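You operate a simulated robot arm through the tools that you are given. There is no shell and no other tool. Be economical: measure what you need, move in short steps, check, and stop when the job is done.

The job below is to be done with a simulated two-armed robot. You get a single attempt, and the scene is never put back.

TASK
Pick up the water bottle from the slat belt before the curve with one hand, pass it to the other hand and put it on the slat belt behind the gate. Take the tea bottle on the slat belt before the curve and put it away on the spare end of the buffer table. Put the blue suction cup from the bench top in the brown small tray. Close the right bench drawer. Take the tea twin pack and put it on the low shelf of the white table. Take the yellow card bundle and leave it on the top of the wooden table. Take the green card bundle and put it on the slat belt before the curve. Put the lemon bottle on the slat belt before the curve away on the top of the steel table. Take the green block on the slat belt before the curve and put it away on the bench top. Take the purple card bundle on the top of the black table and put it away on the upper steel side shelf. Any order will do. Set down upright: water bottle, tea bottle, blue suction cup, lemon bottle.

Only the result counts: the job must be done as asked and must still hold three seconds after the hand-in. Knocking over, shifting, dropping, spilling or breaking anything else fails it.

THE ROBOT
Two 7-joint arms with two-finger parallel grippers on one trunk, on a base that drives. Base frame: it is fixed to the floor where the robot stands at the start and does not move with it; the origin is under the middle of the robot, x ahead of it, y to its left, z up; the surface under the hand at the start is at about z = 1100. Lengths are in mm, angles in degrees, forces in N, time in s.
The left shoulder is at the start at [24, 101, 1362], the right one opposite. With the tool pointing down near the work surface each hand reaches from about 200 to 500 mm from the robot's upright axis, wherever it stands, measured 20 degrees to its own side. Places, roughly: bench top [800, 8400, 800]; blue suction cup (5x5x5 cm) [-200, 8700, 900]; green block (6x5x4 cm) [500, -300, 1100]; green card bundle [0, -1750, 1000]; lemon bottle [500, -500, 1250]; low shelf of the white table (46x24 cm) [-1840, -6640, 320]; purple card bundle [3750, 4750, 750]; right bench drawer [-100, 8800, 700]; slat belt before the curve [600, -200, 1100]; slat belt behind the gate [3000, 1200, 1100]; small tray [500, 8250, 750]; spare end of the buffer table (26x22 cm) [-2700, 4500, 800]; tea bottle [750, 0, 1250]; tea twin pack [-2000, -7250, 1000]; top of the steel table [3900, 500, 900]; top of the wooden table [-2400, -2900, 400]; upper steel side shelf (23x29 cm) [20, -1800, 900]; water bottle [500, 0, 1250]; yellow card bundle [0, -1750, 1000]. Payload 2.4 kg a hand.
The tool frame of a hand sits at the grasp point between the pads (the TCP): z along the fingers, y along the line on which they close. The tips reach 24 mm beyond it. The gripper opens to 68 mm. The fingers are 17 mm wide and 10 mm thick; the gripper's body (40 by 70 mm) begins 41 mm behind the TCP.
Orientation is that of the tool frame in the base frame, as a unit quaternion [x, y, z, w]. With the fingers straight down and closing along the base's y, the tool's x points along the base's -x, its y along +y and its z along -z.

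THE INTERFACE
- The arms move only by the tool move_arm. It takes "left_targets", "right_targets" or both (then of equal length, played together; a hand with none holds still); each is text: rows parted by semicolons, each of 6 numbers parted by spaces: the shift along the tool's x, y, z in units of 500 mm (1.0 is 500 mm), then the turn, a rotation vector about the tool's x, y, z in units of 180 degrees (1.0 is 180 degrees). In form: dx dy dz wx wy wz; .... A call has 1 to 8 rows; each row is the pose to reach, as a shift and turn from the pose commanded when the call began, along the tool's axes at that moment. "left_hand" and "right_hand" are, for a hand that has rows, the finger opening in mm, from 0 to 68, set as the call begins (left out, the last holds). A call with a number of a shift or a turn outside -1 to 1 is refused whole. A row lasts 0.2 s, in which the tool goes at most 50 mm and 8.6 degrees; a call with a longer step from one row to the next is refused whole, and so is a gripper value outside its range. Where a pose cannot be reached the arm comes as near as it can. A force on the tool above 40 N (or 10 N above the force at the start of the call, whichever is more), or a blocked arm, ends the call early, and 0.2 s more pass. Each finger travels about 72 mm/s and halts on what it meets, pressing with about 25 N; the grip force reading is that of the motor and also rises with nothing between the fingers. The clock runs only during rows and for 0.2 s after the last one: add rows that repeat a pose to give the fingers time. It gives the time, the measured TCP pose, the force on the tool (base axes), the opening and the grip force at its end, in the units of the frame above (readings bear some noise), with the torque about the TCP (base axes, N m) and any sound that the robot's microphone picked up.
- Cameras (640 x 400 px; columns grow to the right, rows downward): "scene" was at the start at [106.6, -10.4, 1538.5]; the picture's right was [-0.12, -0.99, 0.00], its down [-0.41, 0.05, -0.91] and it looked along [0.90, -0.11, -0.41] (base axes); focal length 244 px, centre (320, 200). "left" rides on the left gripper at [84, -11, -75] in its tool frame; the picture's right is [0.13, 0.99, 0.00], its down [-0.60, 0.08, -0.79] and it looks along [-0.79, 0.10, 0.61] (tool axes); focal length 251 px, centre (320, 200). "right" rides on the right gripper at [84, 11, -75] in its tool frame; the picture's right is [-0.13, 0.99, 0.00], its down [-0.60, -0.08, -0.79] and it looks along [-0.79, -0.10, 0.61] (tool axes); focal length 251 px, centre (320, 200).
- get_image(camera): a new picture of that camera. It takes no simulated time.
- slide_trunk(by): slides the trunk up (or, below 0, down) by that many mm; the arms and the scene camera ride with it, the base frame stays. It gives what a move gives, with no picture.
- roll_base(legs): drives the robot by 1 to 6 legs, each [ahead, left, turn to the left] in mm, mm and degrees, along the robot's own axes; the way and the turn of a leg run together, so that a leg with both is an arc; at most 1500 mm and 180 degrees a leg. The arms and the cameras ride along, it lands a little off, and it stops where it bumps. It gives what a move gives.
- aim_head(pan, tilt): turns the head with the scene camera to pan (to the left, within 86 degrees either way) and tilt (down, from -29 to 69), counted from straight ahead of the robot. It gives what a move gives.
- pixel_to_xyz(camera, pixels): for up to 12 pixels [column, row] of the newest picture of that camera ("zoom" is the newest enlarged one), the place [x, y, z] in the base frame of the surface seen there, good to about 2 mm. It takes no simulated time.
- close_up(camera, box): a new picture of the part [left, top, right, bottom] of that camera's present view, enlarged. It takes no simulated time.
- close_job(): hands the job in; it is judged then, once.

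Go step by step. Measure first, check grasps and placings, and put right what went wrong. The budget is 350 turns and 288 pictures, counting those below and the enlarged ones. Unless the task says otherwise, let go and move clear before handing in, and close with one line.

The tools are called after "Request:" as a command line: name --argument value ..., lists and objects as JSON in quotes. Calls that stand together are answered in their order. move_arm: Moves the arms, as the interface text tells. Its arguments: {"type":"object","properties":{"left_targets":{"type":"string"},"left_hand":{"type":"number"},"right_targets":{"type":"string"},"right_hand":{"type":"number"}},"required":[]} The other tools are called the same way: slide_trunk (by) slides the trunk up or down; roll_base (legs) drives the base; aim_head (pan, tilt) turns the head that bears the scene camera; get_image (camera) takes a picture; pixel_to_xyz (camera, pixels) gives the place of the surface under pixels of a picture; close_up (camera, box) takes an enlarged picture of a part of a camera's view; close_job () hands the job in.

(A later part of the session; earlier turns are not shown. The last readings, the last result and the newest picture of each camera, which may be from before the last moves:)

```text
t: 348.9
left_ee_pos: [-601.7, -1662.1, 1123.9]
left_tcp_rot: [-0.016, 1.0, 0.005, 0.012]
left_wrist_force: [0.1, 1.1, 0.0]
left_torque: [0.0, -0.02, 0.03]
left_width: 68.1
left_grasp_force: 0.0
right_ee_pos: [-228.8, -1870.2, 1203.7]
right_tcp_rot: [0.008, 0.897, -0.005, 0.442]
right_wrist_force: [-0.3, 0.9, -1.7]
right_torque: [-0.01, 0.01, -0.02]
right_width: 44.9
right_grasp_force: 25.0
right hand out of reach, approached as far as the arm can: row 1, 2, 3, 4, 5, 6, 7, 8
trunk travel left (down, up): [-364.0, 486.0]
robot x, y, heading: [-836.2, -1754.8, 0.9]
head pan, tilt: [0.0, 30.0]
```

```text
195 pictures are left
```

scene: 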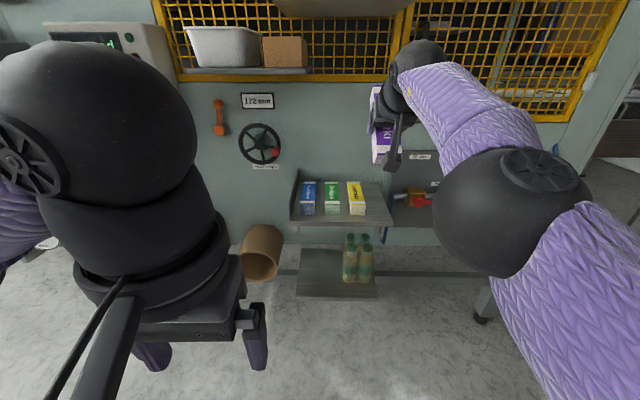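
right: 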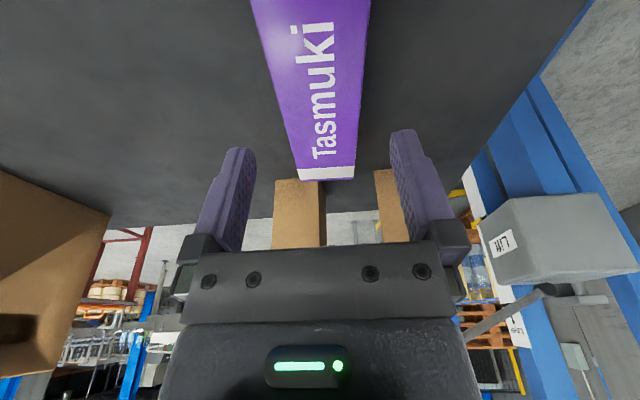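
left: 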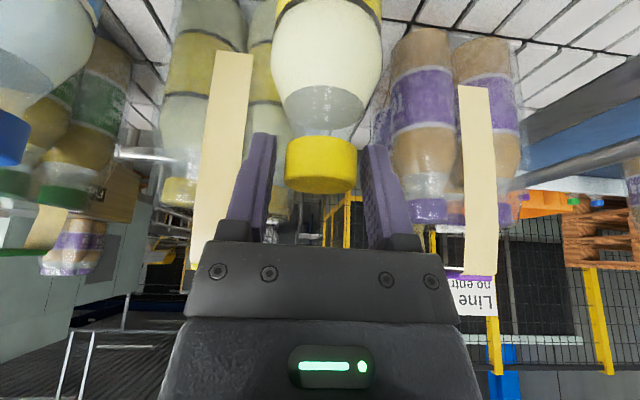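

The hand only moves along an extended arc, which is still usable. I level it again (pitch back ~41°) and see where it settles.

Request:
move_arm --right_targets "0 -.02 0 0 .045 0; 0 -.04 0 0 .09 0; 0 -.06 0 0 .135 0; 0 -.08 0 0 .18 0; 0 -.1 0 0 .225 0; 0 -.1 0 0 .225 0"

Request:
get_image --camera "scene"

```text
t: 350.3
left_ee_pos: [-602.3, -1664.6, 1124.2]
left_tcp_rot: [-0.017, 1.0, 0.005, 0.013]
left_wrist_force: [-0.6, 0.1, -0.4]
left_torque: [0.01, 0.01, 0.0]
left_width: 68.0
left_grasp_force: 0.1
right_ee_pos: [-331.6, -1925.4, 1167.7]
right_tcp_rot: [-0.003, 0.995, -0.003, 0.104]
right_wrist_force: [-0.2, 0.2, -1.4]
right_torque: [-0.01, 0.01, -0.03]
right_width: 44.8
right_grasp_force: 25.2
right hand out of reach, approached as far as the arm can: row 1, 2, 3, 4, 5, 6
trunk travel left (down, up): [-364.0, 486.0]
robot x, y, heading: [-836.0, -1753.1, 0.9]
head pan, tilt: [0.0, 30.0]
```

```text
194 pictures are left
```

scene: 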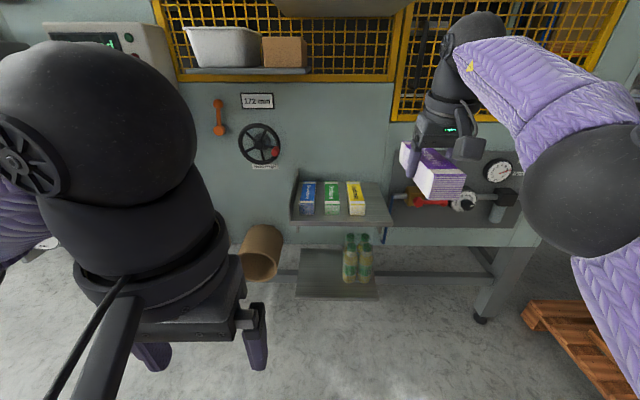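

The elbow has moved outward. I try retracting again.

Request:
move_arm --right_targets ".05 -.03 .01 0 0 0; .1 -.06 .02 0 0 0; .15 -.09 .03 0 0 0; .2 -.12 .04 0 0 0; .25 -.12 .05 0 0 0; .25 -.12 .05 0 0 0"

```text
t: 351.7
left_ee_pos: [-603.8, -1662.3, 1123.2]
left_tcp_rot: [-0.016, 1.0, 0.005, 0.013]
left_wrist_force: [0.0, 0.9, -0.3]
left_torque: [-0.01, 0.0, 0.0]
left_width: 68.1
left_grasp_force: 0.1
right_ee_pos: [-450.2, -1981.1, 1120.5]
right_tcp_rot: [-0.004, 0.995, -0.002, 0.103]
right_wrist_force: [0.3, 0.1, -1.6]
right_torque: [-0.03, 0.02, -0.01]
right_width: 44.9
right_grasp_force: 24.9
trunk travel left (down, up): [-364.0, 486.0]
robot x, y, heading: [-838.9, -1755.3, 1.0]
head pan, tilt: [0.0, 30.0]
```

Unstuck. Now I drive to (−490,−1895) and pitch the left hand 12° while extending it over the yellow bundle.

Request:
roll_base --legs '[[340, -145, -1]]'

Request:
move_arm --left_targets "-.08 -.02 0 0 -.0222 0; -.16 -.04 0 0 -.0444 0; -.24 -.06 0 0 -.0667 0; -.32 -.08 0 0 -.0667 0; -.4 -.1 .02 0 -.0667 0; -.46 -.1 .05 0 -.0667 0; -.46 -.1 .05 0 -.0667 0" --left_hand 60

Request:
get_image --camera "left"

Request:
get_image --camera "scene"

```text
t: 354.1
left_ee_pos: [-251.6, -1806.7, 1124.5]
left_tcp_rot: [-0.009, 1.0, 0.004, 0.012]
left_wrist_force: [0.2, -0.4, 0.1]
left_torque: [-0.02, -0.02, 0.01]
left_width: 68.0
left_grasp_force: 0.2
right_ee_pos: [-102.9, -2127.4, 1121.1]
right_tcp_rot: [0.006, 0.995, -0.003, 0.104]
right_wrist_force: [-1.2, -0.2, -1.4]
right_torque: [0.02, 0.07, -0.01]
right_width: 44.7
right_grasp_force: 24.8
trunk travel left (down, up): [-364.0, 486.0]
robot x, y, heading: [-484.8, -1896.9, 0.3]
head pan, tilt: [0.0, 30.0]
```

```text
t: 355.7
left_ee_pos: [-21.5, -1853.4, 1105.4]
left_tcp_rot: [-0.007, 0.993, 0.005, 0.118]
left_wrist_force: [-0.7, 0.5, -0.1]
left_torque: [-0.01, 0.01, 0.03]
left_width: 60.3
left_grasp_force: 0.0
right_ee_pos: [-102.9, -2128.6, 1120.2]
right_tcp_rot: [0.005, 0.995, -0.004, 0.103]
right_wrist_force: [0.4, 0.1, -1.8]
right_torque: [0.0, 0.01, -0.04]
right_width: 44.6
right_grasp_force: 24.5
trunk travel left (down, up): [-364.0, 486.0]
robot x, y, heading: [-484.6, -1897.7, 0.4]
head pan, tilt: [0.0, 30.0]
```

```text
193 pictures are left
```

left: 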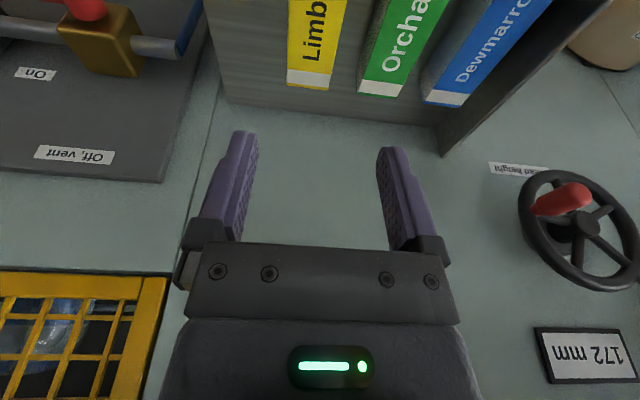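

```text
192 pictures are left
```

scene: 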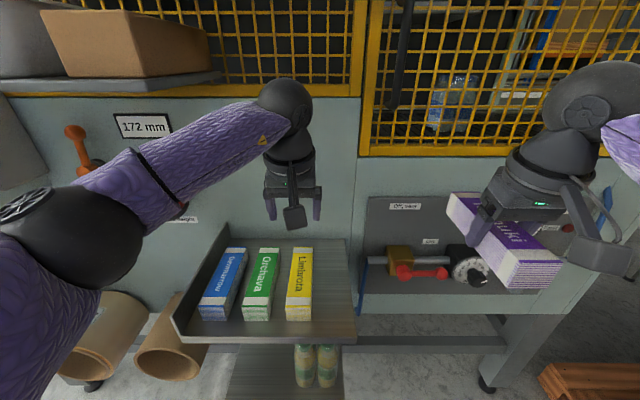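

Aligned on the yellow (column ≈320). I lower to just above, verify, then go down.

Request:
move_arm --left_targets ".02 -.003 .085 0 0 0; .04 -.003 .17 0 0 0; .06 -.003 .25 0 0 0; .06 -.003 .25 0 0 0"

Request:
get_image --camera "left"

```text
t: 356.7
left_ee_pos: [-21.0, -1855.6, 977.8]
left_tcp_rot: [-0.008, 0.993, 0.005, 0.117]
left_wrist_force: [0.3, 0.2, -0.7]
left_torque: [-0.01, 0.0, 0.0]
left_width: 60.1
left_grasp_force: 0.1
right_ee_pos: [-102.9, -2127.3, 1120.6]
right_tcp_rot: [0.004, 0.995, -0.003, 0.102]
right_wrist_force: [0.5, 0.2, -2.0]
right_torque: [0.01, 0.03, 0.03]
right_width: 45.0
right_grasp_force: 25.3
trunk travel left (down, up): [-364.0, 486.0]
robot x, y, heading: [-486.0, -1895.1, 0.1]
head pan, tilt: [0.0, 30.0]
```

```text
191 pictures are left
```

left: 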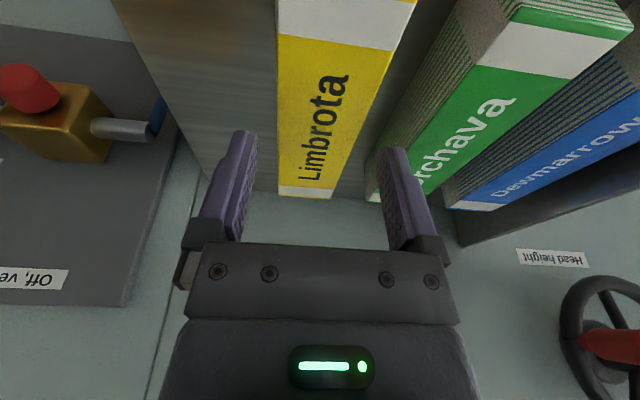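

Fingers straddle the yellow with clearance to the green. I lower 48 mm and close.

Request:
move_arm --left_targets ".0113 0 .0467 0 0 0; .0226 0 .0933 0 0 0; .0226 0 .0933 0 0 0"

Request:
move_arm --left_targets "0 0 0 0 0 0; 0 0 0 0 0 0; 0 0 0 0 0 0; 0 0 0 0 0 0" --left_hand 0

```text
t: 357.5
left_ee_pos: [-20.1, -1856.0, 929.5]
left_tcp_rot: [-0.007, 0.993, 0.006, 0.117]
left_wrist_force: [0.7, -0.5, 0.4]
left_torque: [0.0, 0.01, 0.01]
left_width: 60.0
left_grasp_force: 0.1
right_ee_pos: [-103.5, -2127.0, 1121.6]
right_tcp_rot: [0.005, 0.995, -0.003, 0.102]
right_wrist_force: [0.5, -0.4, -1.3]
right_torque: [0.02, 0.04, 0.02]
right_width: 44.7
right_grasp_force: 24.6
trunk travel left (down, up): [-364.0, 486.0]
robot x, y, heading: [-490.1, -1900.0, 0.3]
head pan, tilt: [0.0, 30.0]
```

```text
t: 358.5
left_ee_pos: [-19.4, -1855.3, 929.3]
left_tcp_rot: [-0.009, 0.993, 0.005, 0.117]
left_wrist_force: [0.2, -0.4, 0.5]
left_torque: [-0.01, -0.1, -0.03]
left_width: 44.7
left_grasp_force: 25.3
right_ee_pos: [-104.3, -2127.4, 1121.3]
right_tcp_rot: [0.005, 0.995, -0.003, 0.102]
right_wrist_force: [-1.1, -0.1, -1.0]
right_torque: [-0.01, 0.07, 0.0]
right_width: 44.7
right_grasp_force: 25.5
trunk travel left (down, up): [-364.0, 486.0]
robot x, y, heading: [-488.1, -1890.6, -0.0]
head pan, tilt: [0.0, 30.0]
```

Gripped (44.7 mm). I lift 170 mm and draw the left hand back.

Request:
move_arm --left_targets "-.0235 0 -.0972 0 0 0; -.047 0 -.194 0 0 0; -.08 0 -.33 0 0 0; 0 .03 -.35 0 0 0; .08 .08 -.37 0 0 0; .16 .14 -.39 0 0 0; .24 .2 -.41 0 0 0; .24 .2 -.41 0 0 0"

Request:
get_image --camera "scene"

```text
refused: row 3 steps farther than a row can; nothing moved
```

```text
190 pictures are left
```

scene: 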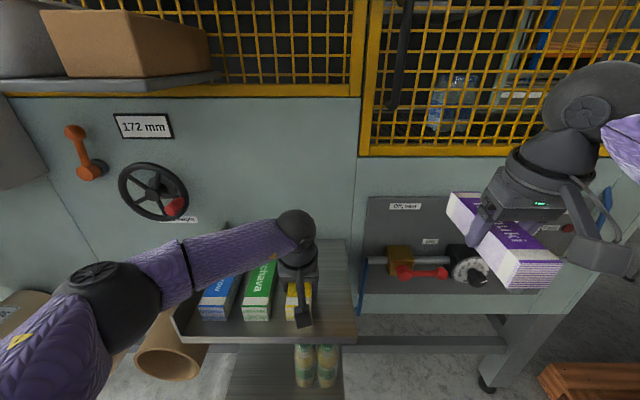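

One row was too long; I resend with smaller steps.

Request:
move_arm --left_targets "-.021 0 -.09 0 0 0; -.043 0 -.18 0 0 0; -.064 0 -.27 0 0 0; -.08 0 -.33 0 0 0; -.02 .03 -.35 0 0 0; .06 .05 -.37 0 0 0; .14 .07 -.39 0 0 0; .22 .1 -.41 0 0 0"

Request:
get_image --camera "scene"

```text
t: 360.3
left_ee_pos: [-176.6, -1807.5, 1104.6]
left_tcp_rot: [-0.008, 0.993, 0.005, 0.117]
left_wrist_force: [0.9, -0.6, -0.7]
left_torque: [-0.02, 0.04, 0.0]
left_width: 44.7
left_grasp_force: 25.1
right_ee_pos: [-104.4, -2128.3, 1121.9]
right_tcp_rot: [0.004, 0.995, -0.003, 0.104]
right_wrist_force: [0.0, -0.7, -2.2]
right_torque: [-0.01, 0.03, 0.02]
right_width: 44.8
right_grasp_force: 24.6
trunk travel left (down, up): [-364.0, 486.0]
robot x, y, heading: [-486.1, -1896.9, -0.0]
head pan, tilt: [0.0, 30.0]
```

```text
189 pictures are left
```

scene: 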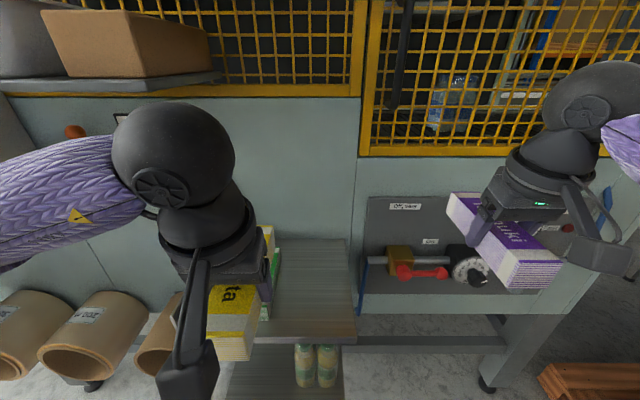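

Now I place the purple: left hand shifts further left; right hand moves over the free right part of the shelf (y≈−1880).

Request:
move_arm --left_targets "0 .03 0 0 0 0; 0 .06 0 0 0 0; 0 .09 0 0 0 0; 0 .12 0 0 0 0; 0 .15 0 0 0 0; 0 .15 0 0 0 0; 0 .15 0 0 0 0" --right_targets "-.031 .083 .0065 0 0 0; -.061 .165 .013 0 0 0; -.092 .248 .02 0 0 0; -.123 .331 .026 0 0 0; -.153 .413 .033 0 0 0; -.184 .496 .039 0 0 0; -.184 .496 .039 0 0 0"

Request:
get_image --camera "right"

Request:
get_image --camera "scene"

```text
t: 361.9
left_ee_pos: [-178.1, -1732.0, 1102.2]
left_tcp_rot: [-0.007, 0.993, 0.005, 0.117]
left_wrist_force: [0.2, 0.9, -1.8]
left_torque: [-0.04, 0.03, 0.02]
left_width: 45.0
left_grasp_force: 25.0
right_ee_pos: [-8.5, -1881.5, 1120.4]
right_tcp_rot: [0.004, 0.995, -0.003, 0.104]
right_wrist_force: [0.0, -0.6, -2.1]
right_torque: [0.01, 0.01, -0.01]
right_width: 44.7
right_grasp_force: 25.0
trunk travel left (down, up): [-364.0, 486.0]
robot x, y, heading: [-484.2, -1897.7, -0.1]
head pan, tilt: [0.0, 30.0]
```

```text
188 pictures are left
```

right: 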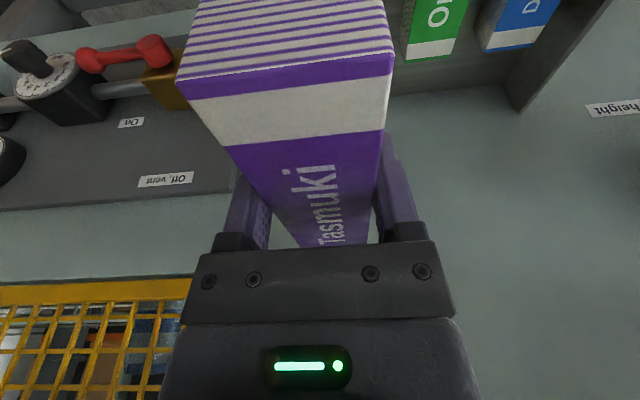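

```text
187 pictures are left
```

scene: 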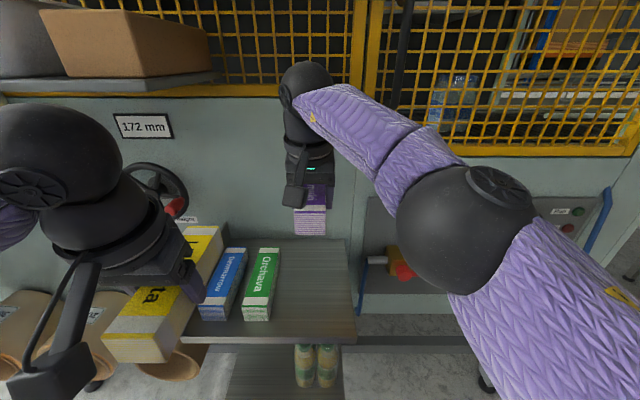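

Clear. I lower the purple to ~15 mm above the shelf.

Request:
move_arm --right_targets ".018 0 .085 0 0 0; .036 0 .17 0 0 0; .055 0 .255 0 0 0; .073 0 .342 0 0 0; .073 0 .342 0 0 0"

Request:
get_image --camera "scene"

```text
t: 363.1
left_ee_pos: [-177.9, -1732.0, 1103.2]
left_tcp_rot: [-0.007, 0.993, 0.005, 0.118]
left_wrist_force: [1.0, -0.6, -1.7]
left_torque: [0.0, 0.01, -0.01]
left_width: 44.9
left_grasp_force: 25.0
right_ee_pos: [-8.6, -1883.4, 945.1]
right_tcp_rot: [0.004, 0.995, -0.004, 0.104]
right_wrist_force: [0.3, 0.7, -1.2]
right_torque: [-0.03, 0.0, 0.04]
right_width: 44.7
right_grasp_force: 24.9
trunk travel left (down, up): [-364.0, 486.0]
robot x, y, heading: [-486.8, -1896.9, 0.2]
head pan, tilt: [0.0, 30.0]
```

```text
186 pictures are left
```

scene: 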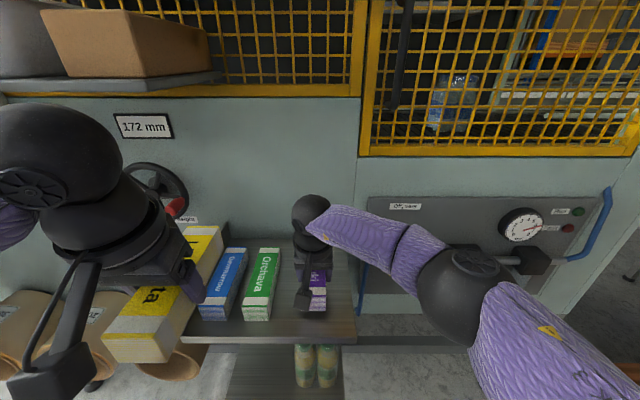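

Request:
move_arm --right_targets ".0021 0 .0098 0 0 0; .0042 0 .0196 0 0 0; .0054 0 .0254 0 0 0; .0066 0 .031 0 0 0; .0066 0 .031 0 0 0"

```text
t: 364.3
left_ee_pos: [-179.0, -1731.3, 1103.1]
left_tcp_rot: [-0.008, 0.993, 0.005, 0.117]
left_wrist_force: [0.0, 0.0, -1.4]
left_torque: [0.03, 0.02, 0.02]
left_width: 44.9
left_grasp_force: 24.7
right_ee_pos: [-7.8, -1882.7, 929.3]
right_tcp_rot: [0.005, 0.995, -0.003, 0.104]
right_wrist_force: [0.6, -1.4, 0.6]
right_torque: [0.07, -0.2, -0.04]
right_width: 44.6
right_grasp_force: 25.3
trunk travel left (down, up): [-364.0, 486.0]
robot x, y, heading: [-491.0, -1897.5, 0.2]
head pan, tilt: [0.0, 30.0]
```

Touching. One more millimetre or two, then open and lift.

Request:
move_arm --right_targets ".0004 0 .0025 0 0 0; .0004 0 .0025 0 0 0"

Request:
move_arm --right_targets "0 0 0 0 0 0; 0 0 0 0 0 0; -.015 0 -.07 0 0 0; -.033 0 -.155 0 0 0; -.05 0 -.24 0 0 0; -.05 0 -.24 0 0 0" --right_hand 60

Request:
get_image --camera "scene"

```text
t: 364.9
left_ee_pos: [-178.6, -1731.7, 1102.5]
left_tcp_rot: [-0.009, 0.993, 0.005, 0.118]
left_wrist_force: [0.0, -0.4, -1.2]
left_torque: [0.01, 0.02, 0.01]
left_width: 44.8
left_grasp_force: 24.8
right_ee_pos: [-7.9, -1881.3, 928.2]
right_tcp_rot: [0.005, 0.995, -0.003, 0.104]
right_wrist_force: [1.4, -0.5, 8.4]
right_torque: [0.21, -0.7, -0.08]
right_width: 45.0
right_grasp_force: 25.4
trunk travel left (down, up): [-364.0, 486.0]
robot x, y, heading: [-483.1, -1895.8, 0.4]
head pan, tilt: [0.0, 30.0]
```

```text
t: 366.3
left_ee_pos: [-179.2, -1731.8, 1102.5]
left_tcp_rot: [-0.009, 0.993, 0.005, 0.118]
left_wrist_force: [0.4, 0.4, -1.7]
left_torque: [-0.01, 0.0, 0.02]
left_width: 45.0
left_grasp_force: 24.6
right_ee_pos: [-9.9, -1880.9, 1051.1]
right_tcp_rot: [0.005, 0.995, -0.003, 0.103]
right_wrist_force: [0.4, -0.6, 0.4]
right_torque: [0.0, 0.0, -0.04]
right_width: 60.1
right_grasp_force: 0.0
trunk travel left (down, up): [-364.0, 486.0]
robot x, y, heading: [-483.6, -1893.4, -0.1]
head pan, tilt: [0.0, 30.0]
```

```text
185 pictures are left
```

scene: 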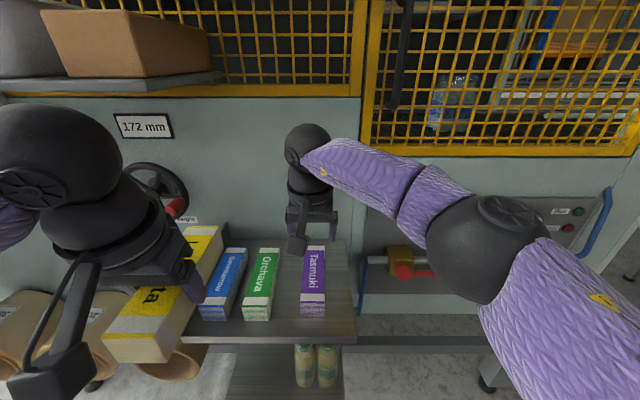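

Purple is on the shelf. I roll left 75 mm and bring the right hand over the green bundle.

Request:
roll_base --legs '[[0, 75, 0]]'

Request:
move_arm --right_targets ".024 .027 .06 0 0 0; .047 .054 .125 0 0 0; .047 .054 .125 0 0 0"

Request:
get_image --camera "right"

```text
t: 367.3
left_ee_pos: [-177.6, -1656.7, 1102.4]
left_tcp_rot: [-0.009, 0.993, 0.005, 0.118]
left_wrist_force: [-0.2, -0.1, -1.3]
left_torque: [-0.03, 0.01, -0.01]
left_width: 44.9
left_grasp_force: 25.2
right_ee_pos: [-9.4, -1806.2, 1050.5]
right_tcp_rot: [0.004, 0.995, -0.002, 0.102]
right_wrist_force: [0.0, -0.1, -0.6]
right_torque: [0.0, 0.02, -0.05]
right_width: 59.9
right_grasp_force: 0.0
trunk travel left (down, up): [-364.0, 486.0]
robot x, y, heading: [-488.0, -1822.7, 0.2]
head pan, tilt: [0.0, 30.0]
```

```text
t: 368.1
left_ee_pos: [-178.0, -1657.5, 1102.8]
left_tcp_rot: [-0.009, 0.993, 0.006, 0.118]
left_wrist_force: [-0.2, 1.1, -1.4]
left_torque: [-0.02, 0.01, -0.01]
left_width: 45.0
left_grasp_force: 24.3
right_ee_pos: [-17.9, -1780.5, 985.3]
right_tcp_rot: [0.005, 0.995, -0.004, 0.103]
right_wrist_force: [-1.4, 0.6, 1.3]
right_torque: [-0.01, 0.02, -0.03]
right_width: 60.1
right_grasp_force: 0.0
trunk travel left (down, up): [-364.0, 486.0]
robot x, y, heading: [-488.1, -1823.6, 0.1]
head pan, tilt: [0.0, 30.0]
```

```text
184 pictures are left
```

right: 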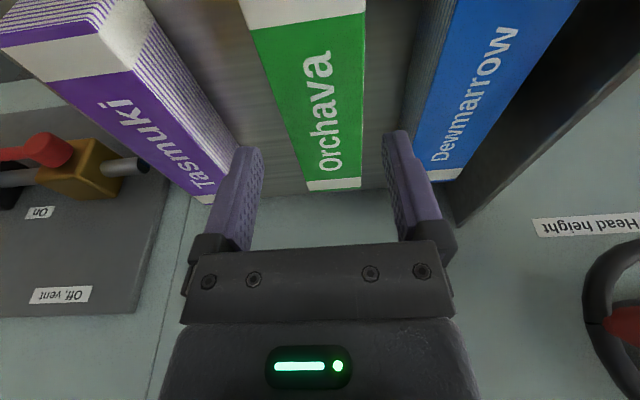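

I check the gap to the blue bundle before lowering.

Request:
pixel_to_xyz --camera "right" --pixels '[[305, 175], [358, 172], [290, 120], [362, 120], [440, 172], [430, 140], [445, 110], [425, 165]]'

```text
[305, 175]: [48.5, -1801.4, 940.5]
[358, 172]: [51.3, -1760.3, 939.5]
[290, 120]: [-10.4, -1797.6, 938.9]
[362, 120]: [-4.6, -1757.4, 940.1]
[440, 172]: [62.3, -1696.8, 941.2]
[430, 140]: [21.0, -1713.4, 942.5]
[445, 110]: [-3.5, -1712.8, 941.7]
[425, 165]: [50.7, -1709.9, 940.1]
```

Clearance 24 mm to the blue. Lower 56 mm and close.

Request:
move_arm --right_targets ".0116 .003 .055 0 0 0; .0233 .003 .1095 0 0 0; .0233 .003 .1095 0 0 0"

Request:
move_arm --right_targets "0 0 0 0 0 0; 0 0 0 0 0 0; 0 0 0 0 0 0; 0 0 0 0 0 0" --right_hand 0

Request:
move_arm --right_targets "-.0187 0 -.088 0 0 0; -.0374 0 -.176 0 0 0; -.056 0 -.264 0 0 0; -.075 0 -.352 0 0 0; -.075 0 -.352 0 0 0"

Request:
get_image --camera "scene"

```text
t: 368.9
left_ee_pos: [-179.8, -1657.3, 1102.2]
left_tcp_rot: [-0.007, 0.993, 0.005, 0.117]
left_wrist_force: [0.9, -0.1, -0.9]
left_torque: [0.0, 0.03, 0.02]
left_width: 44.9
left_grasp_force: 25.0
right_ee_pos: [-21.2, -1780.0, 929.1]
right_tcp_rot: [0.004, 0.995, -0.003, 0.103]
right_wrist_force: [0.2, 0.3, 0.7]
right_torque: [0.0, -0.02, 0.02]
right_width: 60.0
right_grasp_force: 0.1
trunk travel left (down, up): [-364.0, 486.0]
robot x, y, heading: [-486.8, -1819.4, 0.5]
head pan, tilt: [0.0, 30.0]
```

```text
t: 369.9
left_ee_pos: [-179.0, -1658.0, 1101.9]
left_tcp_rot: [-0.009, 0.993, 0.005, 0.118]
left_wrist_force: [-0.9, 0.0, -2.0]
left_torque: [0.0, 0.02, 0.03]
left_width: 45.0
left_grasp_force: 25.2
right_ee_pos: [-19.9, -1780.2, 929.2]
right_tcp_rot: [0.005, 0.995, -0.004, 0.102]
right_wrist_force: [0.4, 1.0, 0.5]
right_torque: [0.01, -0.06, 0.01]
right_width: 44.9
right_grasp_force: 24.9
trunk travel left (down, up): [-364.0, 486.0]
robot x, y, heading: [-486.1, -1826.2, 0.3]
head pan, tilt: [0.0, 30.0]
```

```text
t: 371.1
left_ee_pos: [-178.3, -1656.8, 1103.2]
left_tcp_rot: [-0.008, 0.993, 0.005, 0.117]
left_wrist_force: [0.7, -0.7, -1.8]
left_torque: [-0.01, 0.04, 0.02]
left_width: 44.8
left_grasp_force: 25.2
right_ee_pos: [-20.8, -1779.1, 1109.9]
right_tcp_rot: [0.004, 0.995, -0.002, 0.103]
right_wrist_force: [-0.6, 0.8, -0.9]
right_torque: [0.0, 0.02, -0.02]
right_width: 44.6
right_grasp_force: 24.9
trunk travel left (down, up): [-364.0, 486.0]
robot x, y, heading: [-483.1, -1822.2, 0.2]
head pan, tilt: [0.0, 30.0]
```

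```text
183 pictures are left
```

scene: 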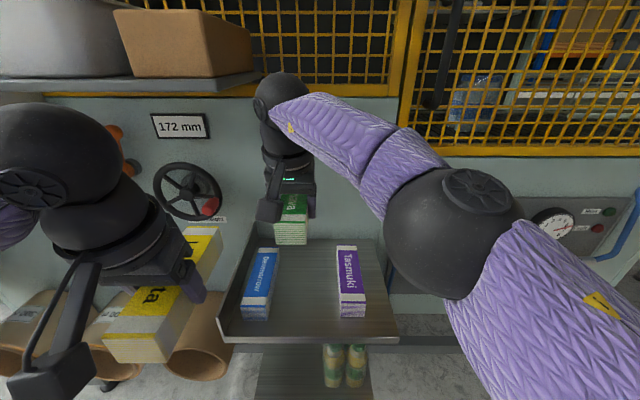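

Both bundles are held. I back off, raise the trunk 250 mm and drive to the belt to place the green.

Request:
roll_base --legs '[[-400, 0, 0], [0, 1450, 0], [0, 490, 0]]'

Request:
slide_trunk --by 250

Request:
get_image --camera "scene"

```text
t: 382.9
left_ee_pos: [-535.7, 263.3, 1102.3]
left_tcp_rot: [0.005, 0.993, 0.004, 0.117]
left_wrist_force: [0.1, -0.4, -1.1]
left_torque: [0.0, 0.04, 0.0]
left_width: 44.7
left_grasp_force: 24.8
right_ee_pos: [-381.9, 138.0, 1110.0]
right_tcp_rot: [0.017, 0.995, -0.004, 0.103]
right_wrist_force: [-1.1, 0.2, -2.1]
right_torque: [0.0, 0.06, -0.01]
right_width: 44.8
right_grasp_force: 25.0
trunk travel left (down, up): [-364.0, 486.0]
robot x, y, heading: [-846.9, 107.4, -1.4]
head pan, tilt: [0.0, 30.0]
```

```text
t: 385.4
left_ee_pos: [-535.6, 263.2, 1351.8]
left_tcp_rot: [0.005, 0.993, 0.004, 0.117]
left_wrist_force: [-0.1, 0.6, -2.5]
left_torque: [-0.02, 0.02, 0.02]
left_width: 44.5
left_grasp_force: 24.5
right_ee_pos: [-391.8, 138.8, 1381.0]
right_tcp_rot: [0.017, 0.992, -0.004, 0.127]
right_wrist_force: [0.1, 0.2, -1.1]
right_torque: [-0.02, 0.04, -0.01]
right_width: 44.7
right_grasp_force: 24.6
trunk travel left (down, up): [-614.0, 236.0]
robot x, y, heading: [-846.7, 109.9, -1.1]
head pan, tilt: [0.0, 30.0]
```

```text
182 pictures are left
```

scene: 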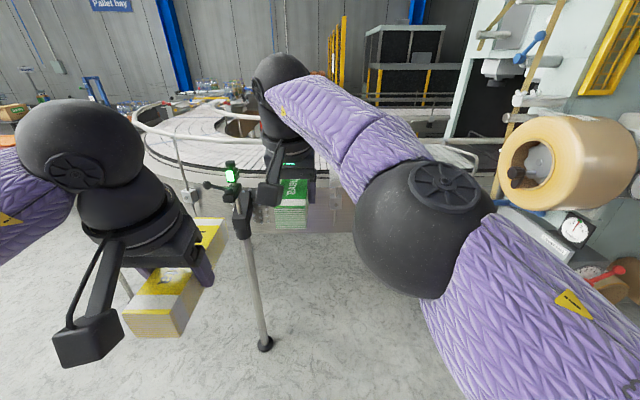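

The right hand is at z=1381, above rail height. I drive ahead 850 mm and slightly right.

Request:
roll_base --legs '[[500, -40, 1.1], [345, 0, 0]]'

Request:
aim_head --pan 0 --tilt 45

Request:
get_image --camera "scene"

```text
t: 390.3
left_ee_pos: [311.8, 212.8, 1352.9]
left_tcp_rot: [0.0, 0.993, 0.004, 0.117]
left_wrist_force: [0.1, 0.2, -1.8]
left_torque: [0.0, 0.04, -0.02]
left_width: 44.8
left_grasp_force: 24.5
right_ee_pos: [456.3, 88.4, 1381.7]
right_tcp_rot: [0.013, 0.992, -0.005, 0.126]
right_wrist_force: [-0.8, 0.7, -1.4]
right_torque: [0.0, 0.05, 0.0]
right_width: 44.6
right_grasp_force: 25.0
trunk travel left (down, up): [-614.0, 236.0]
robot x, y, heading: [-0.4, 53.3, -0.9]
head pan, tilt: [0.0, 30.0]
```

```text
t: 391.0
left_ee_pos: [310.1, 212.0, 1351.5]
left_tcp_rot: [0.001, 0.993, 0.004, 0.118]
left_wrist_force: [0.1, 0.3, -1.8]
left_torque: [0.01, 0.05, 0.03]
left_width: 45.0
left_grasp_force: 25.0
right_ee_pos: [455.9, 89.4, 1380.8]
right_tcp_rot: [0.014, 0.992, -0.005, 0.127]
right_wrist_force: [-0.1, -0.2, -2.2]
right_torque: [-0.01, 0.05, 0.0]
right_width: 45.0
right_grasp_force: 24.6
trunk travel left (down, up): [-614.0, 236.0]
robot x, y, heading: [4.4, 50.5, -0.6]
head pan, tilt: [0.0, 45.0]
```

```text
181 pictures are left
```

scene: 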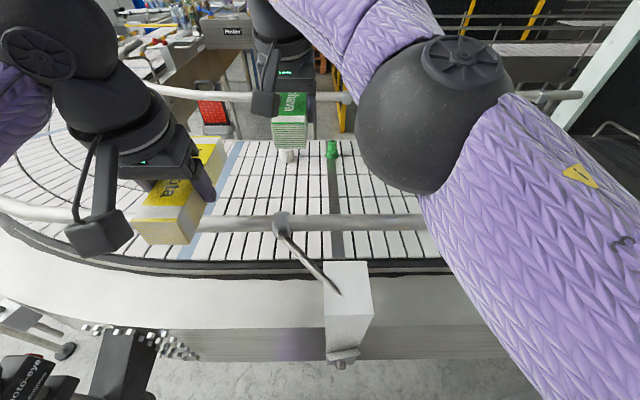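

The hand camera would pass too near the rail at x=456; I roll a bit closer and left, extend to x≈505, and re-level the bundle before lowering.

Request:
roll_base --legs '[[25, 55, 0.6]]'

Request:
move_arm --right_targets "-.025 -.05 .04 0 .008 0; -.05 -.11 .07 0 .0156 0; -.03 -.12 .15 0 .0156 0; -.007 -.12 .23 0 .0156 0; .015 -.12 .31 0 .0156 0; .015 -.12 .31 0 .0156 0"

Request:
get_image --camera "scene"

```text
t: 392.0
left_ee_pos: [336.0, 272.8, 1350.9]
left_tcp_rot: [-0.005, 0.993, 0.003, 0.117]
left_wrist_force: [-1.4, 0.0, -1.8]
left_torque: [-0.06, 0.03, -0.04]
left_width: 44.9
left_grasp_force: 25.5
right_ee_pos: [481.8, 150.1, 1381.1]
right_tcp_rot: [0.007, 0.992, -0.004, 0.126]
right_wrist_force: [-0.9, 0.6, -2.3]
right_torque: [-0.02, 0.03, -0.02]
right_width: 44.9
right_grasp_force: 25.1
trunk travel left (down, up): [-614.0, 236.0]
robot x, y, heading: [27.2, 107.9, -0.3]
head pan, tilt: [0.0, 45.0]
```

```text
t: 393.4
left_ee_pos: [335.5, 271.0, 1353.2]
left_tcp_rot: [-0.005, 0.993, 0.004, 0.117]
left_wrist_force: [-0.4, 0.2, -1.1]
left_torque: [0.03, 0.02, 0.01]
left_width: 44.9
left_grasp_force: 25.5
right_ee_pos: [512.5, 87.8, 1229.5]
right_tcp_rot: [0.009, 0.995, -0.003, 0.103]
right_wrist_force: [0.3, 0.0, -1.2]
right_torque: [0.0, 0.03, 0.0]
right_width: 44.8
right_grasp_force: 25.0
right hand out of reach, approached as far as the arm can: row 2
trunk travel left (down, up): [-614.0, 236.0]
robot x, y, heading: [28.2, 107.8, -0.2]
head pan, tilt: [0.0, 45.0]
```

```text
180 pictures are left
```

scene: 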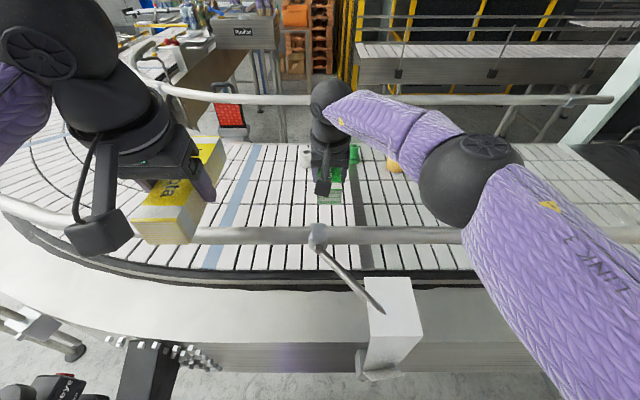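

Good clearance. I lower 90 mm, then gently to contact.

Request:
move_arm --right_targets ".0125 0 .0587 0 0 0; .025 0 .117 0 0 0; .037 0 .176 0 0 0; .0395 0 .186 0 0 0; .042 0 .196 0 0 0"

```text
t: 394.6
left_ee_pos: [334.1, 270.1, 1352.4]
left_tcp_rot: [-0.005, 0.993, 0.006, 0.117]
left_wrist_force: [-0.5, -0.4, -2.0]
left_torque: [0.0, 0.02, -0.02]
left_width: 45.0
left_grasp_force: 25.1
right_ee_pos: [509.8, 84.6, 1129.7]
right_tcp_rot: [0.007, 0.995, -0.003, 0.103]
right_wrist_force: [0.3, -0.3, 0.5]
right_torque: [0.0, -0.22, -0.06]
right_width: 44.7
right_grasp_force: 25.2
right hand out of reach, approached as far as the arm can: row 5
trunk travel left (down, up): [-614.0, 236.0]
robot x, y, heading: [27.5, 107.0, -0.2]
head pan, tilt: [0.0, 45.0]
```

Touching at z≈1129. I press 2 mm with the trunk, open and lift.

Request:
slide_trunk --by -2

Request:
move_arm --right_targets "0 0 0 0 0 0; 0 0 0 0 0 0; -.0187 0 -.088 0 0 0; -.0374 0 -.176 0 0 0; -.056 0 -.264 0 0 0; -.075 0 -.352 0 0 0; -.075 0 -.4 0 0 0; -.075 0 -.4 0 0 0" --right_hand 60

Request:
get_image --camera "scene"

```text
t: 395.1
left_ee_pos: [334.6, 271.1, 1350.5]
left_tcp_rot: [-0.005, 0.993, 0.005, 0.118]
left_wrist_force: [-0.5, 0.3, -1.3]
left_torque: [0.03, 0.0, 0.01]
left_width: 44.9
left_grasp_force: 25.0
right_ee_pos: [508.5, 85.6, 1127.8]
right_tcp_rot: [0.008, 0.994, -0.002, 0.105]
right_wrist_force: [9.0, -1.4, 22.9]
right_torque: [0.53, -0.15, -0.05]
right_width: 45.1
right_grasp_force: 25.6
trunk travel left (down, up): [-612.0, 238.0]
robot x, y, heading: [26.5, 106.9, -0.3]
head pan, tilt: [0.0, 45.0]
```

```text
t: 396.9
left_ee_pos: [335.3, 270.8, 1350.9]
left_tcp_rot: [-0.004, 0.993, 0.005, 0.116]
left_wrist_force: [0.0, -0.1, -1.2]
left_torque: [0.01, 0.04, 0.01]
left_width: 44.8
left_grasp_force: 24.8
right_ee_pos: [509.8, 90.3, 1332.2]
right_tcp_rot: [0.007, 0.995, -0.003, 0.101]
right_wrist_force: [0.8, -0.1, 0.8]
right_torque: [0.04, 0.01, 0.02]
right_width: 60.1
right_grasp_force: 0.1
right hand out of reach, approached as far as the arm can: row 3, 4, 5, 6, 7, 8
trunk travel left (down, up): [-612.0, 238.0]
robot x, y, heading: [27.6, 111.3, -0.4]
head pan, tilt: [0.0, 45.0]
```

```text
179 pictures are left
```

scene: 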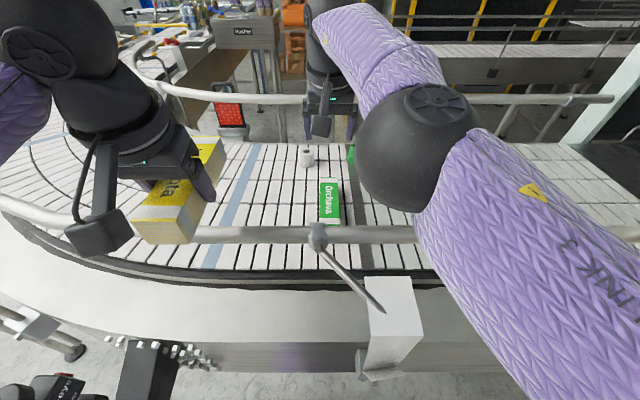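

Green is on the belt. I back off, turn toward the wooden table, lower the trunk somewhat and look.

Request:
roll_base --legs '[[-900, 0, 0], [0, 0, -117]]'

Request:
aim_head --pan 0 --tilt 22

Request:
get_image --camera "scene"

```text
t: 406.6
left_ee_pos: [-876.9, -238.5, 1349.9]
left_tcp_rot: [0.852, 0.51, -0.099, 0.064]
left_wrist_force: [0.1, -0.5, -2.4]
left_torque: [0.02, -0.02, 0.0]
left_width: 44.6
left_grasp_force: 25.0
right_ee_pos: [-1117.6, -304.1, 1332.1]
right_tcp_rot: [0.86, 0.5, -0.089, 0.05]
right_wrist_force: [0.0, -0.1, -0.3]
right_torque: [-0.01, 0.02, 0.0]
right_width: 60.1
right_grasp_force: 0.1
trunk travel left (down, up): [-612.0, 238.0]
robot x, y, heading: [-865.9, 109.8, -119.0]
head pan, tilt: [0.0, 45.0]
```

```text
t: 407.5
left_ee_pos: [-875.1, -236.9, 1350.0]
left_tcp_rot: [0.852, 0.51, -0.099, 0.064]
left_wrist_force: [0.3, -0.2, -1.8]
left_torque: [0.03, 0.02, 0.01]
left_width: 44.7
left_grasp_force: 24.9
right_ee_pos: [-1118.6, -304.6, 1331.6]
right_tcp_rot: [0.86, 0.5, -0.09, 0.049]
right_wrist_force: [0.4, 0.2, 0.4]
right_torque: [0.01, 0.02, 0.02]
right_width: 59.9
right_grasp_force: 0.0
trunk travel left (down, up): [-612.0, 238.0]
robot x, y, heading: [-873.4, 113.0, -118.8]
head pan, tilt: [0.0, 22.0]
```

```text
178 pictures are left
```

scene: 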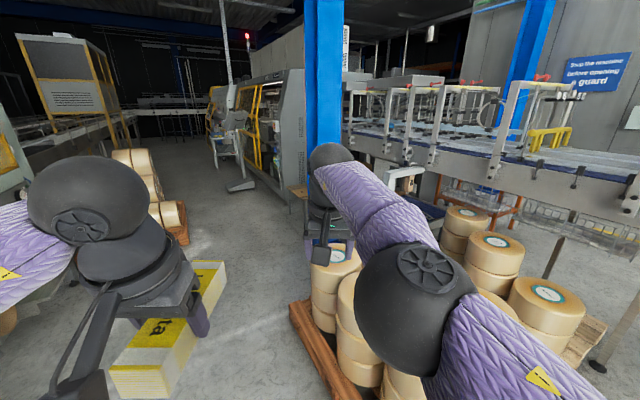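

The pallet with rolls and the blue column are in the way. I measure these and the little brown top near (298,190).

Request:
pixel_to_xyz --camera "scene" --pixels '[[298, 190], [302, 186], [325, 120], [300, 320], [345, 385], [335, 250], [265, 250], [240, 185], [180, 240], [400, 180], [250, 300], [205, 250]]'

Request:
close_up --camera "scene" --box '[180, 120, 440, 280]'

```text
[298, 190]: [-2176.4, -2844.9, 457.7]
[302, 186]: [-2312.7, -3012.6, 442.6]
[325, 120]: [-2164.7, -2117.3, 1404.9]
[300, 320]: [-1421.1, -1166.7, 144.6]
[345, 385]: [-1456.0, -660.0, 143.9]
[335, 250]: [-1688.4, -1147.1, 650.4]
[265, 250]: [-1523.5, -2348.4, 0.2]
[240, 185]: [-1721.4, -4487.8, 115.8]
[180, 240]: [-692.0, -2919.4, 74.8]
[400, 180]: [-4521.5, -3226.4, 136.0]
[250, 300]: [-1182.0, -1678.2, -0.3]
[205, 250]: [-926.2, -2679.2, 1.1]
```

```text
2.46 times, centred on (310, 200) of scene
```

zoom: 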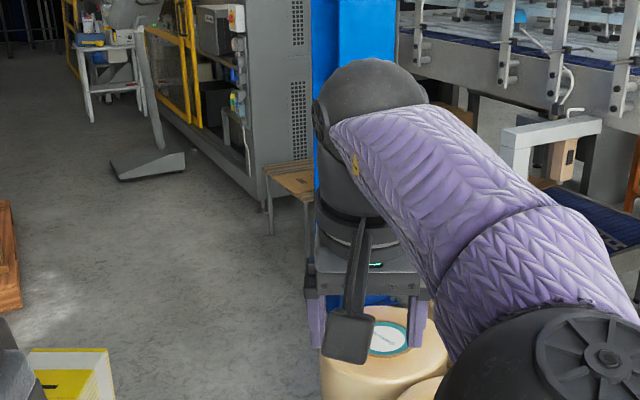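

The wooden table's edge is near (−2180,−2845), z≈450. I drive along x≈−950 down to y≈−2500, then look right.

Request:
roll_base --legs '[[0, 0, 28.8], [1400, -40, 0], [1250, -60, 0], [0, 0, -60]]'

Request:
aim_head --pan -15 --tilt 35

Request:
get_image --camera "scene"

```text
t: 424.5
left_ee_pos: [-1142.2, -2842.0, 1350.3]
left_tcp_rot: [0.957, 0.265, -0.113, 0.036]
left_wrist_force: [0.2, 0.0, -1.3]
left_torque: [0.03, -0.03, -0.02]
left_width: 44.8
left_grasp_force: 25.2
right_ee_pos: [-1383.8, -2776.0, 1331.9]
right_tcp_rot: [0.962, 0.253, -0.099, 0.023]
right_wrist_force: [-1.0, 0.2, 0.0]
right_torque: [-0.03, -0.01, 0.0]
right_width: 60.2
right_grasp_force: 0.0
trunk travel left (down, up): [-612.0, 238.0]
robot x, y, heading: [-956.8, -2544.3, -150.1]
head pan, tilt: [0.0, 22.0]
```

```text
t: 425.2
left_ee_pos: [-1141.1, -2843.1, 1350.5]
left_tcp_rot: [0.957, 0.265, -0.112, 0.035]
left_wrist_force: [0.4, 0.6, -0.8]
left_torque: [0.04, -0.04, -0.04]
left_width: 44.6
left_grasp_force: 24.8
right_ee_pos: [-1383.3, -2774.7, 1331.7]
right_tcp_rot: [0.962, 0.253, -0.1, 0.024]
right_wrist_force: [0.3, -0.2, 0.1]
right_torque: [0.04, 0.01, -0.05]
right_width: 60.1
right_grasp_force: 0.1
trunk travel left (down, up): [-612.0, 238.0]
robot x, y, heading: [-958.8, -2547.3, -149.9]
head pan, tilt: [-15.0, 35.0]
```

```text
176 pictures are left
```

scene: 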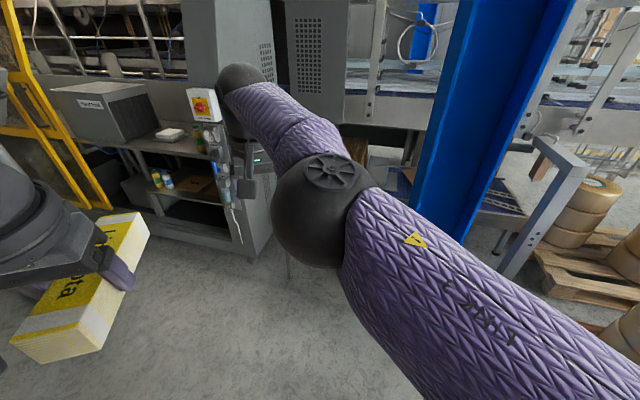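

The right arm hides the table; I retract it to its side.

Request:
move_arm --right_targets ".05 -.05 .02 0 0 0; .1 -.1 .04 0 0 0; .15 -.15 .06 0 0 0; .2 -.2 .08 0 0 0; .25 -.25 .1 0 0 0; .28 -.3 .1 0 0 0; .3 -.36 .1 0 0 0; .3 -.36 .1 0 0 0"

Request:
get_image --camera "scene"

```text
t: 427.1
left_ee_pos: [-1140.9, -2841.9, 1351.1]
left_tcp_rot: [0.957, 0.264, -0.112, 0.035]
left_wrist_force: [-0.3, 0.1, -1.1]
left_torque: [-0.01, -0.04, 0.01]
left_width: 44.8
left_grasp_force: 24.8
right_ee_pos: [-1383.2, -2774.6, 1332.4]
right_tcp_rot: [0.962, 0.253, -0.1, 0.023]
right_wrist_force: [1.3, -0.5, -0.5]
right_torque: [0.0, -0.02, -0.03]
right_width: 59.9
right_grasp_force: 0.0
right hand out of reach, approached as far as the arm can: row 1, 2, 3, 4, 5, 6, 7, 8
trunk travel left (down, up): [-612.0, 238.0]
robot x, y, heading: [-959.0, -2548.7, -150.0]
head pan, tilt: [-15.0, 35.0]
```

```text
175 pictures are left
```

scene: 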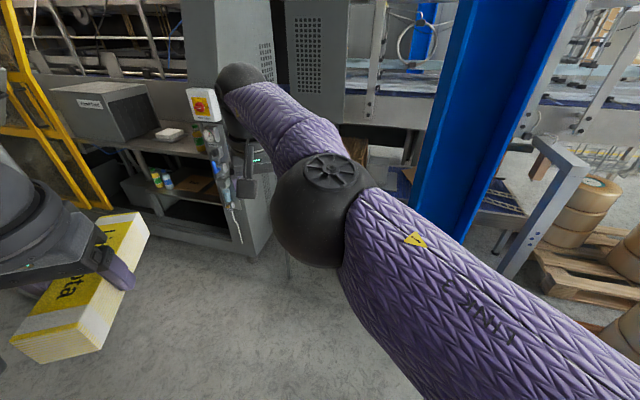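

Stuck again in the high stretched posture; I try swinging outward while lowering.

Request:
move_arm --right_targets "0 -.06 .05 0 0 0; 0 -.12 .1 0 0 0; 0 -.18 .15 0 0 0; 0 -.24 .2 0 0 0; 0 -.3 .25 0 0 0; .05 -.36 .28 0 0 0; .1 -.4 .3 0 0 0; .1 -.4 .3 0 0 0"

Request:
get_image --camera "scene"

```text
t: 428.9
left_ee_pos: [-1141.3, -2842.2, 1350.5]
left_tcp_rot: [0.957, 0.264, -0.112, 0.035]
left_wrist_force: [0.1, 0.3, -1.6]
left_torque: [0.0, -0.07, 0.03]
left_width: 44.6
left_grasp_force: 25.3
right_ee_pos: [-1465.9, -2694.3, 1194.3]
right_tcp_rot: [0.963, 0.248, -0.1, 0.021]
right_wrist_force: [0.0, 0.2, 1.4]
right_torque: [-0.02, 0.01, -0.01]
right_width: 60.1
right_grasp_force: 0.1
right hand out of reach, approached as far as the arm can: row 1, 2, 3, 4, 5, 6, 7, 8
trunk travel left (down, up): [-612.0, 238.0]
robot x, y, heading: [-960.9, -2546.2, -150.3]
head pan, tilt: [-15.0, 35.0]
```

```text
174 pictures are left
```

scene: 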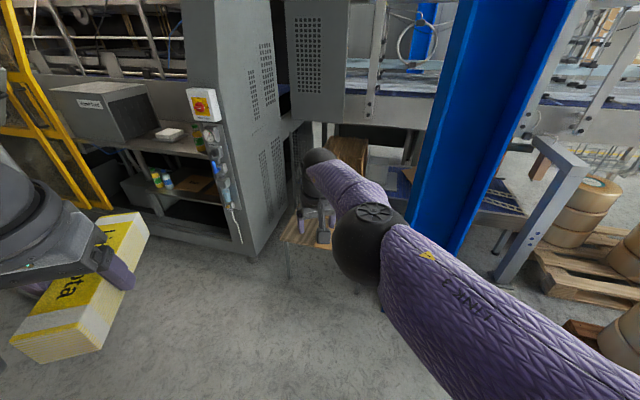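

It moved. I now retract further.

Request:
move_arm --right_targets ".05 -.04 .01 0 0 0; .1 -.08 .02 0 0 0; .15 -.12 .03 0 0 0; .2 -.15 .04 0 0 0; .25 -.18 .05 0 0 0; .25 -.18 .05 0 0 0"

Request:
get_image --camera "scene"

```text
t: 430.2
left_ee_pos: [-1141.9, -2842.8, 1350.5]
left_tcp_rot: [0.957, 0.266, -0.111, 0.035]
left_wrist_force: [0.8, 0.1, -2.4]
left_torque: [0.06, -0.05, 0.01]
left_width: 44.7
left_grasp_force: 25.3
right_ee_pos: [-1404.9, -2558.1, 1147.0]
right_tcp_rot: [0.962, 0.253, -0.099, 0.023]
right_wrist_force: [0.4, -0.2, 0.1]
right_torque: [0.01, -0.01, 0.03]
right_width: 60.1
right_grasp_force: 0.0
right hand out of reach, approached as far as the arm can: row 1, 2
trunk travel left (down, up): [-612.0, 238.0]
robot x, y, heading: [-959.7, -2548.1, -149.8]
head pan, tilt: [-15.0, 35.0]
```

```text
173 pictures are left
```

scene: 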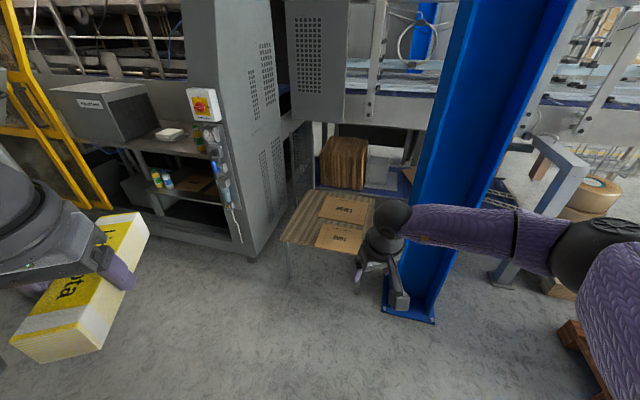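

The wooden table with flat cardboards is visible. I measure it.

Request:
close_up --camera "scene" --box '[260, 170, 420, 290]'

Request:
pixel_to_xyz --camera "scene" --pixels '[[285, 240], [315, 192], [355, 252], [372, 200], [300, 230], [330, 205], [340, 238], [305, 210], [350, 250], [345, 205], [290, 275], [345, 165]]'

```text
3.33 times, centred on (340, 230) of scene
```

zoom: 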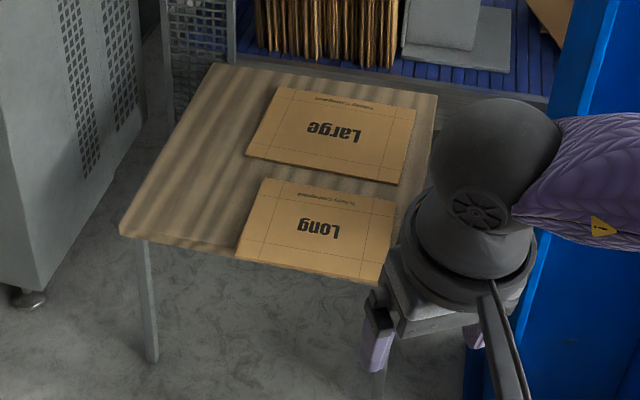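

```text
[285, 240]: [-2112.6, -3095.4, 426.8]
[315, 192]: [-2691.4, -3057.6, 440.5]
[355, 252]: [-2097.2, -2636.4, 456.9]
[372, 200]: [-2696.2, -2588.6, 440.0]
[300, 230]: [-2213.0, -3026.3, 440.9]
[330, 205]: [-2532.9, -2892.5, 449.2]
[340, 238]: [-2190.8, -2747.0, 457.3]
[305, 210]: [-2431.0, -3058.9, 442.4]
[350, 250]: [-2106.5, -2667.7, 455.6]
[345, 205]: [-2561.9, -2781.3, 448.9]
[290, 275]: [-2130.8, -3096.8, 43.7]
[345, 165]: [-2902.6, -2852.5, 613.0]
```

I measure the cabinet's corner on the left, which limits where I can stand.

Request:
pixel_to_xyz --camera "scene" --pixels '[[252, 255], [225, 150], [272, 150], [235, 235], [180, 225], [190, 150], [290, 120], [334, 216], [332, 245], [322, 222]]'

```text
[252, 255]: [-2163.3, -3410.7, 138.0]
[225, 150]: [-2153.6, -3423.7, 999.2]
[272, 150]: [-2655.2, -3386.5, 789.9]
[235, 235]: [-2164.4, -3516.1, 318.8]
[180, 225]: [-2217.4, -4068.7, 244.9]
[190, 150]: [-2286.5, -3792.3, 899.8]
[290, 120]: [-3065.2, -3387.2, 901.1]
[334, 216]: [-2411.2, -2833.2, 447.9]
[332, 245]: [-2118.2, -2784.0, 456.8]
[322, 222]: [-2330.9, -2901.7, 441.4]
```

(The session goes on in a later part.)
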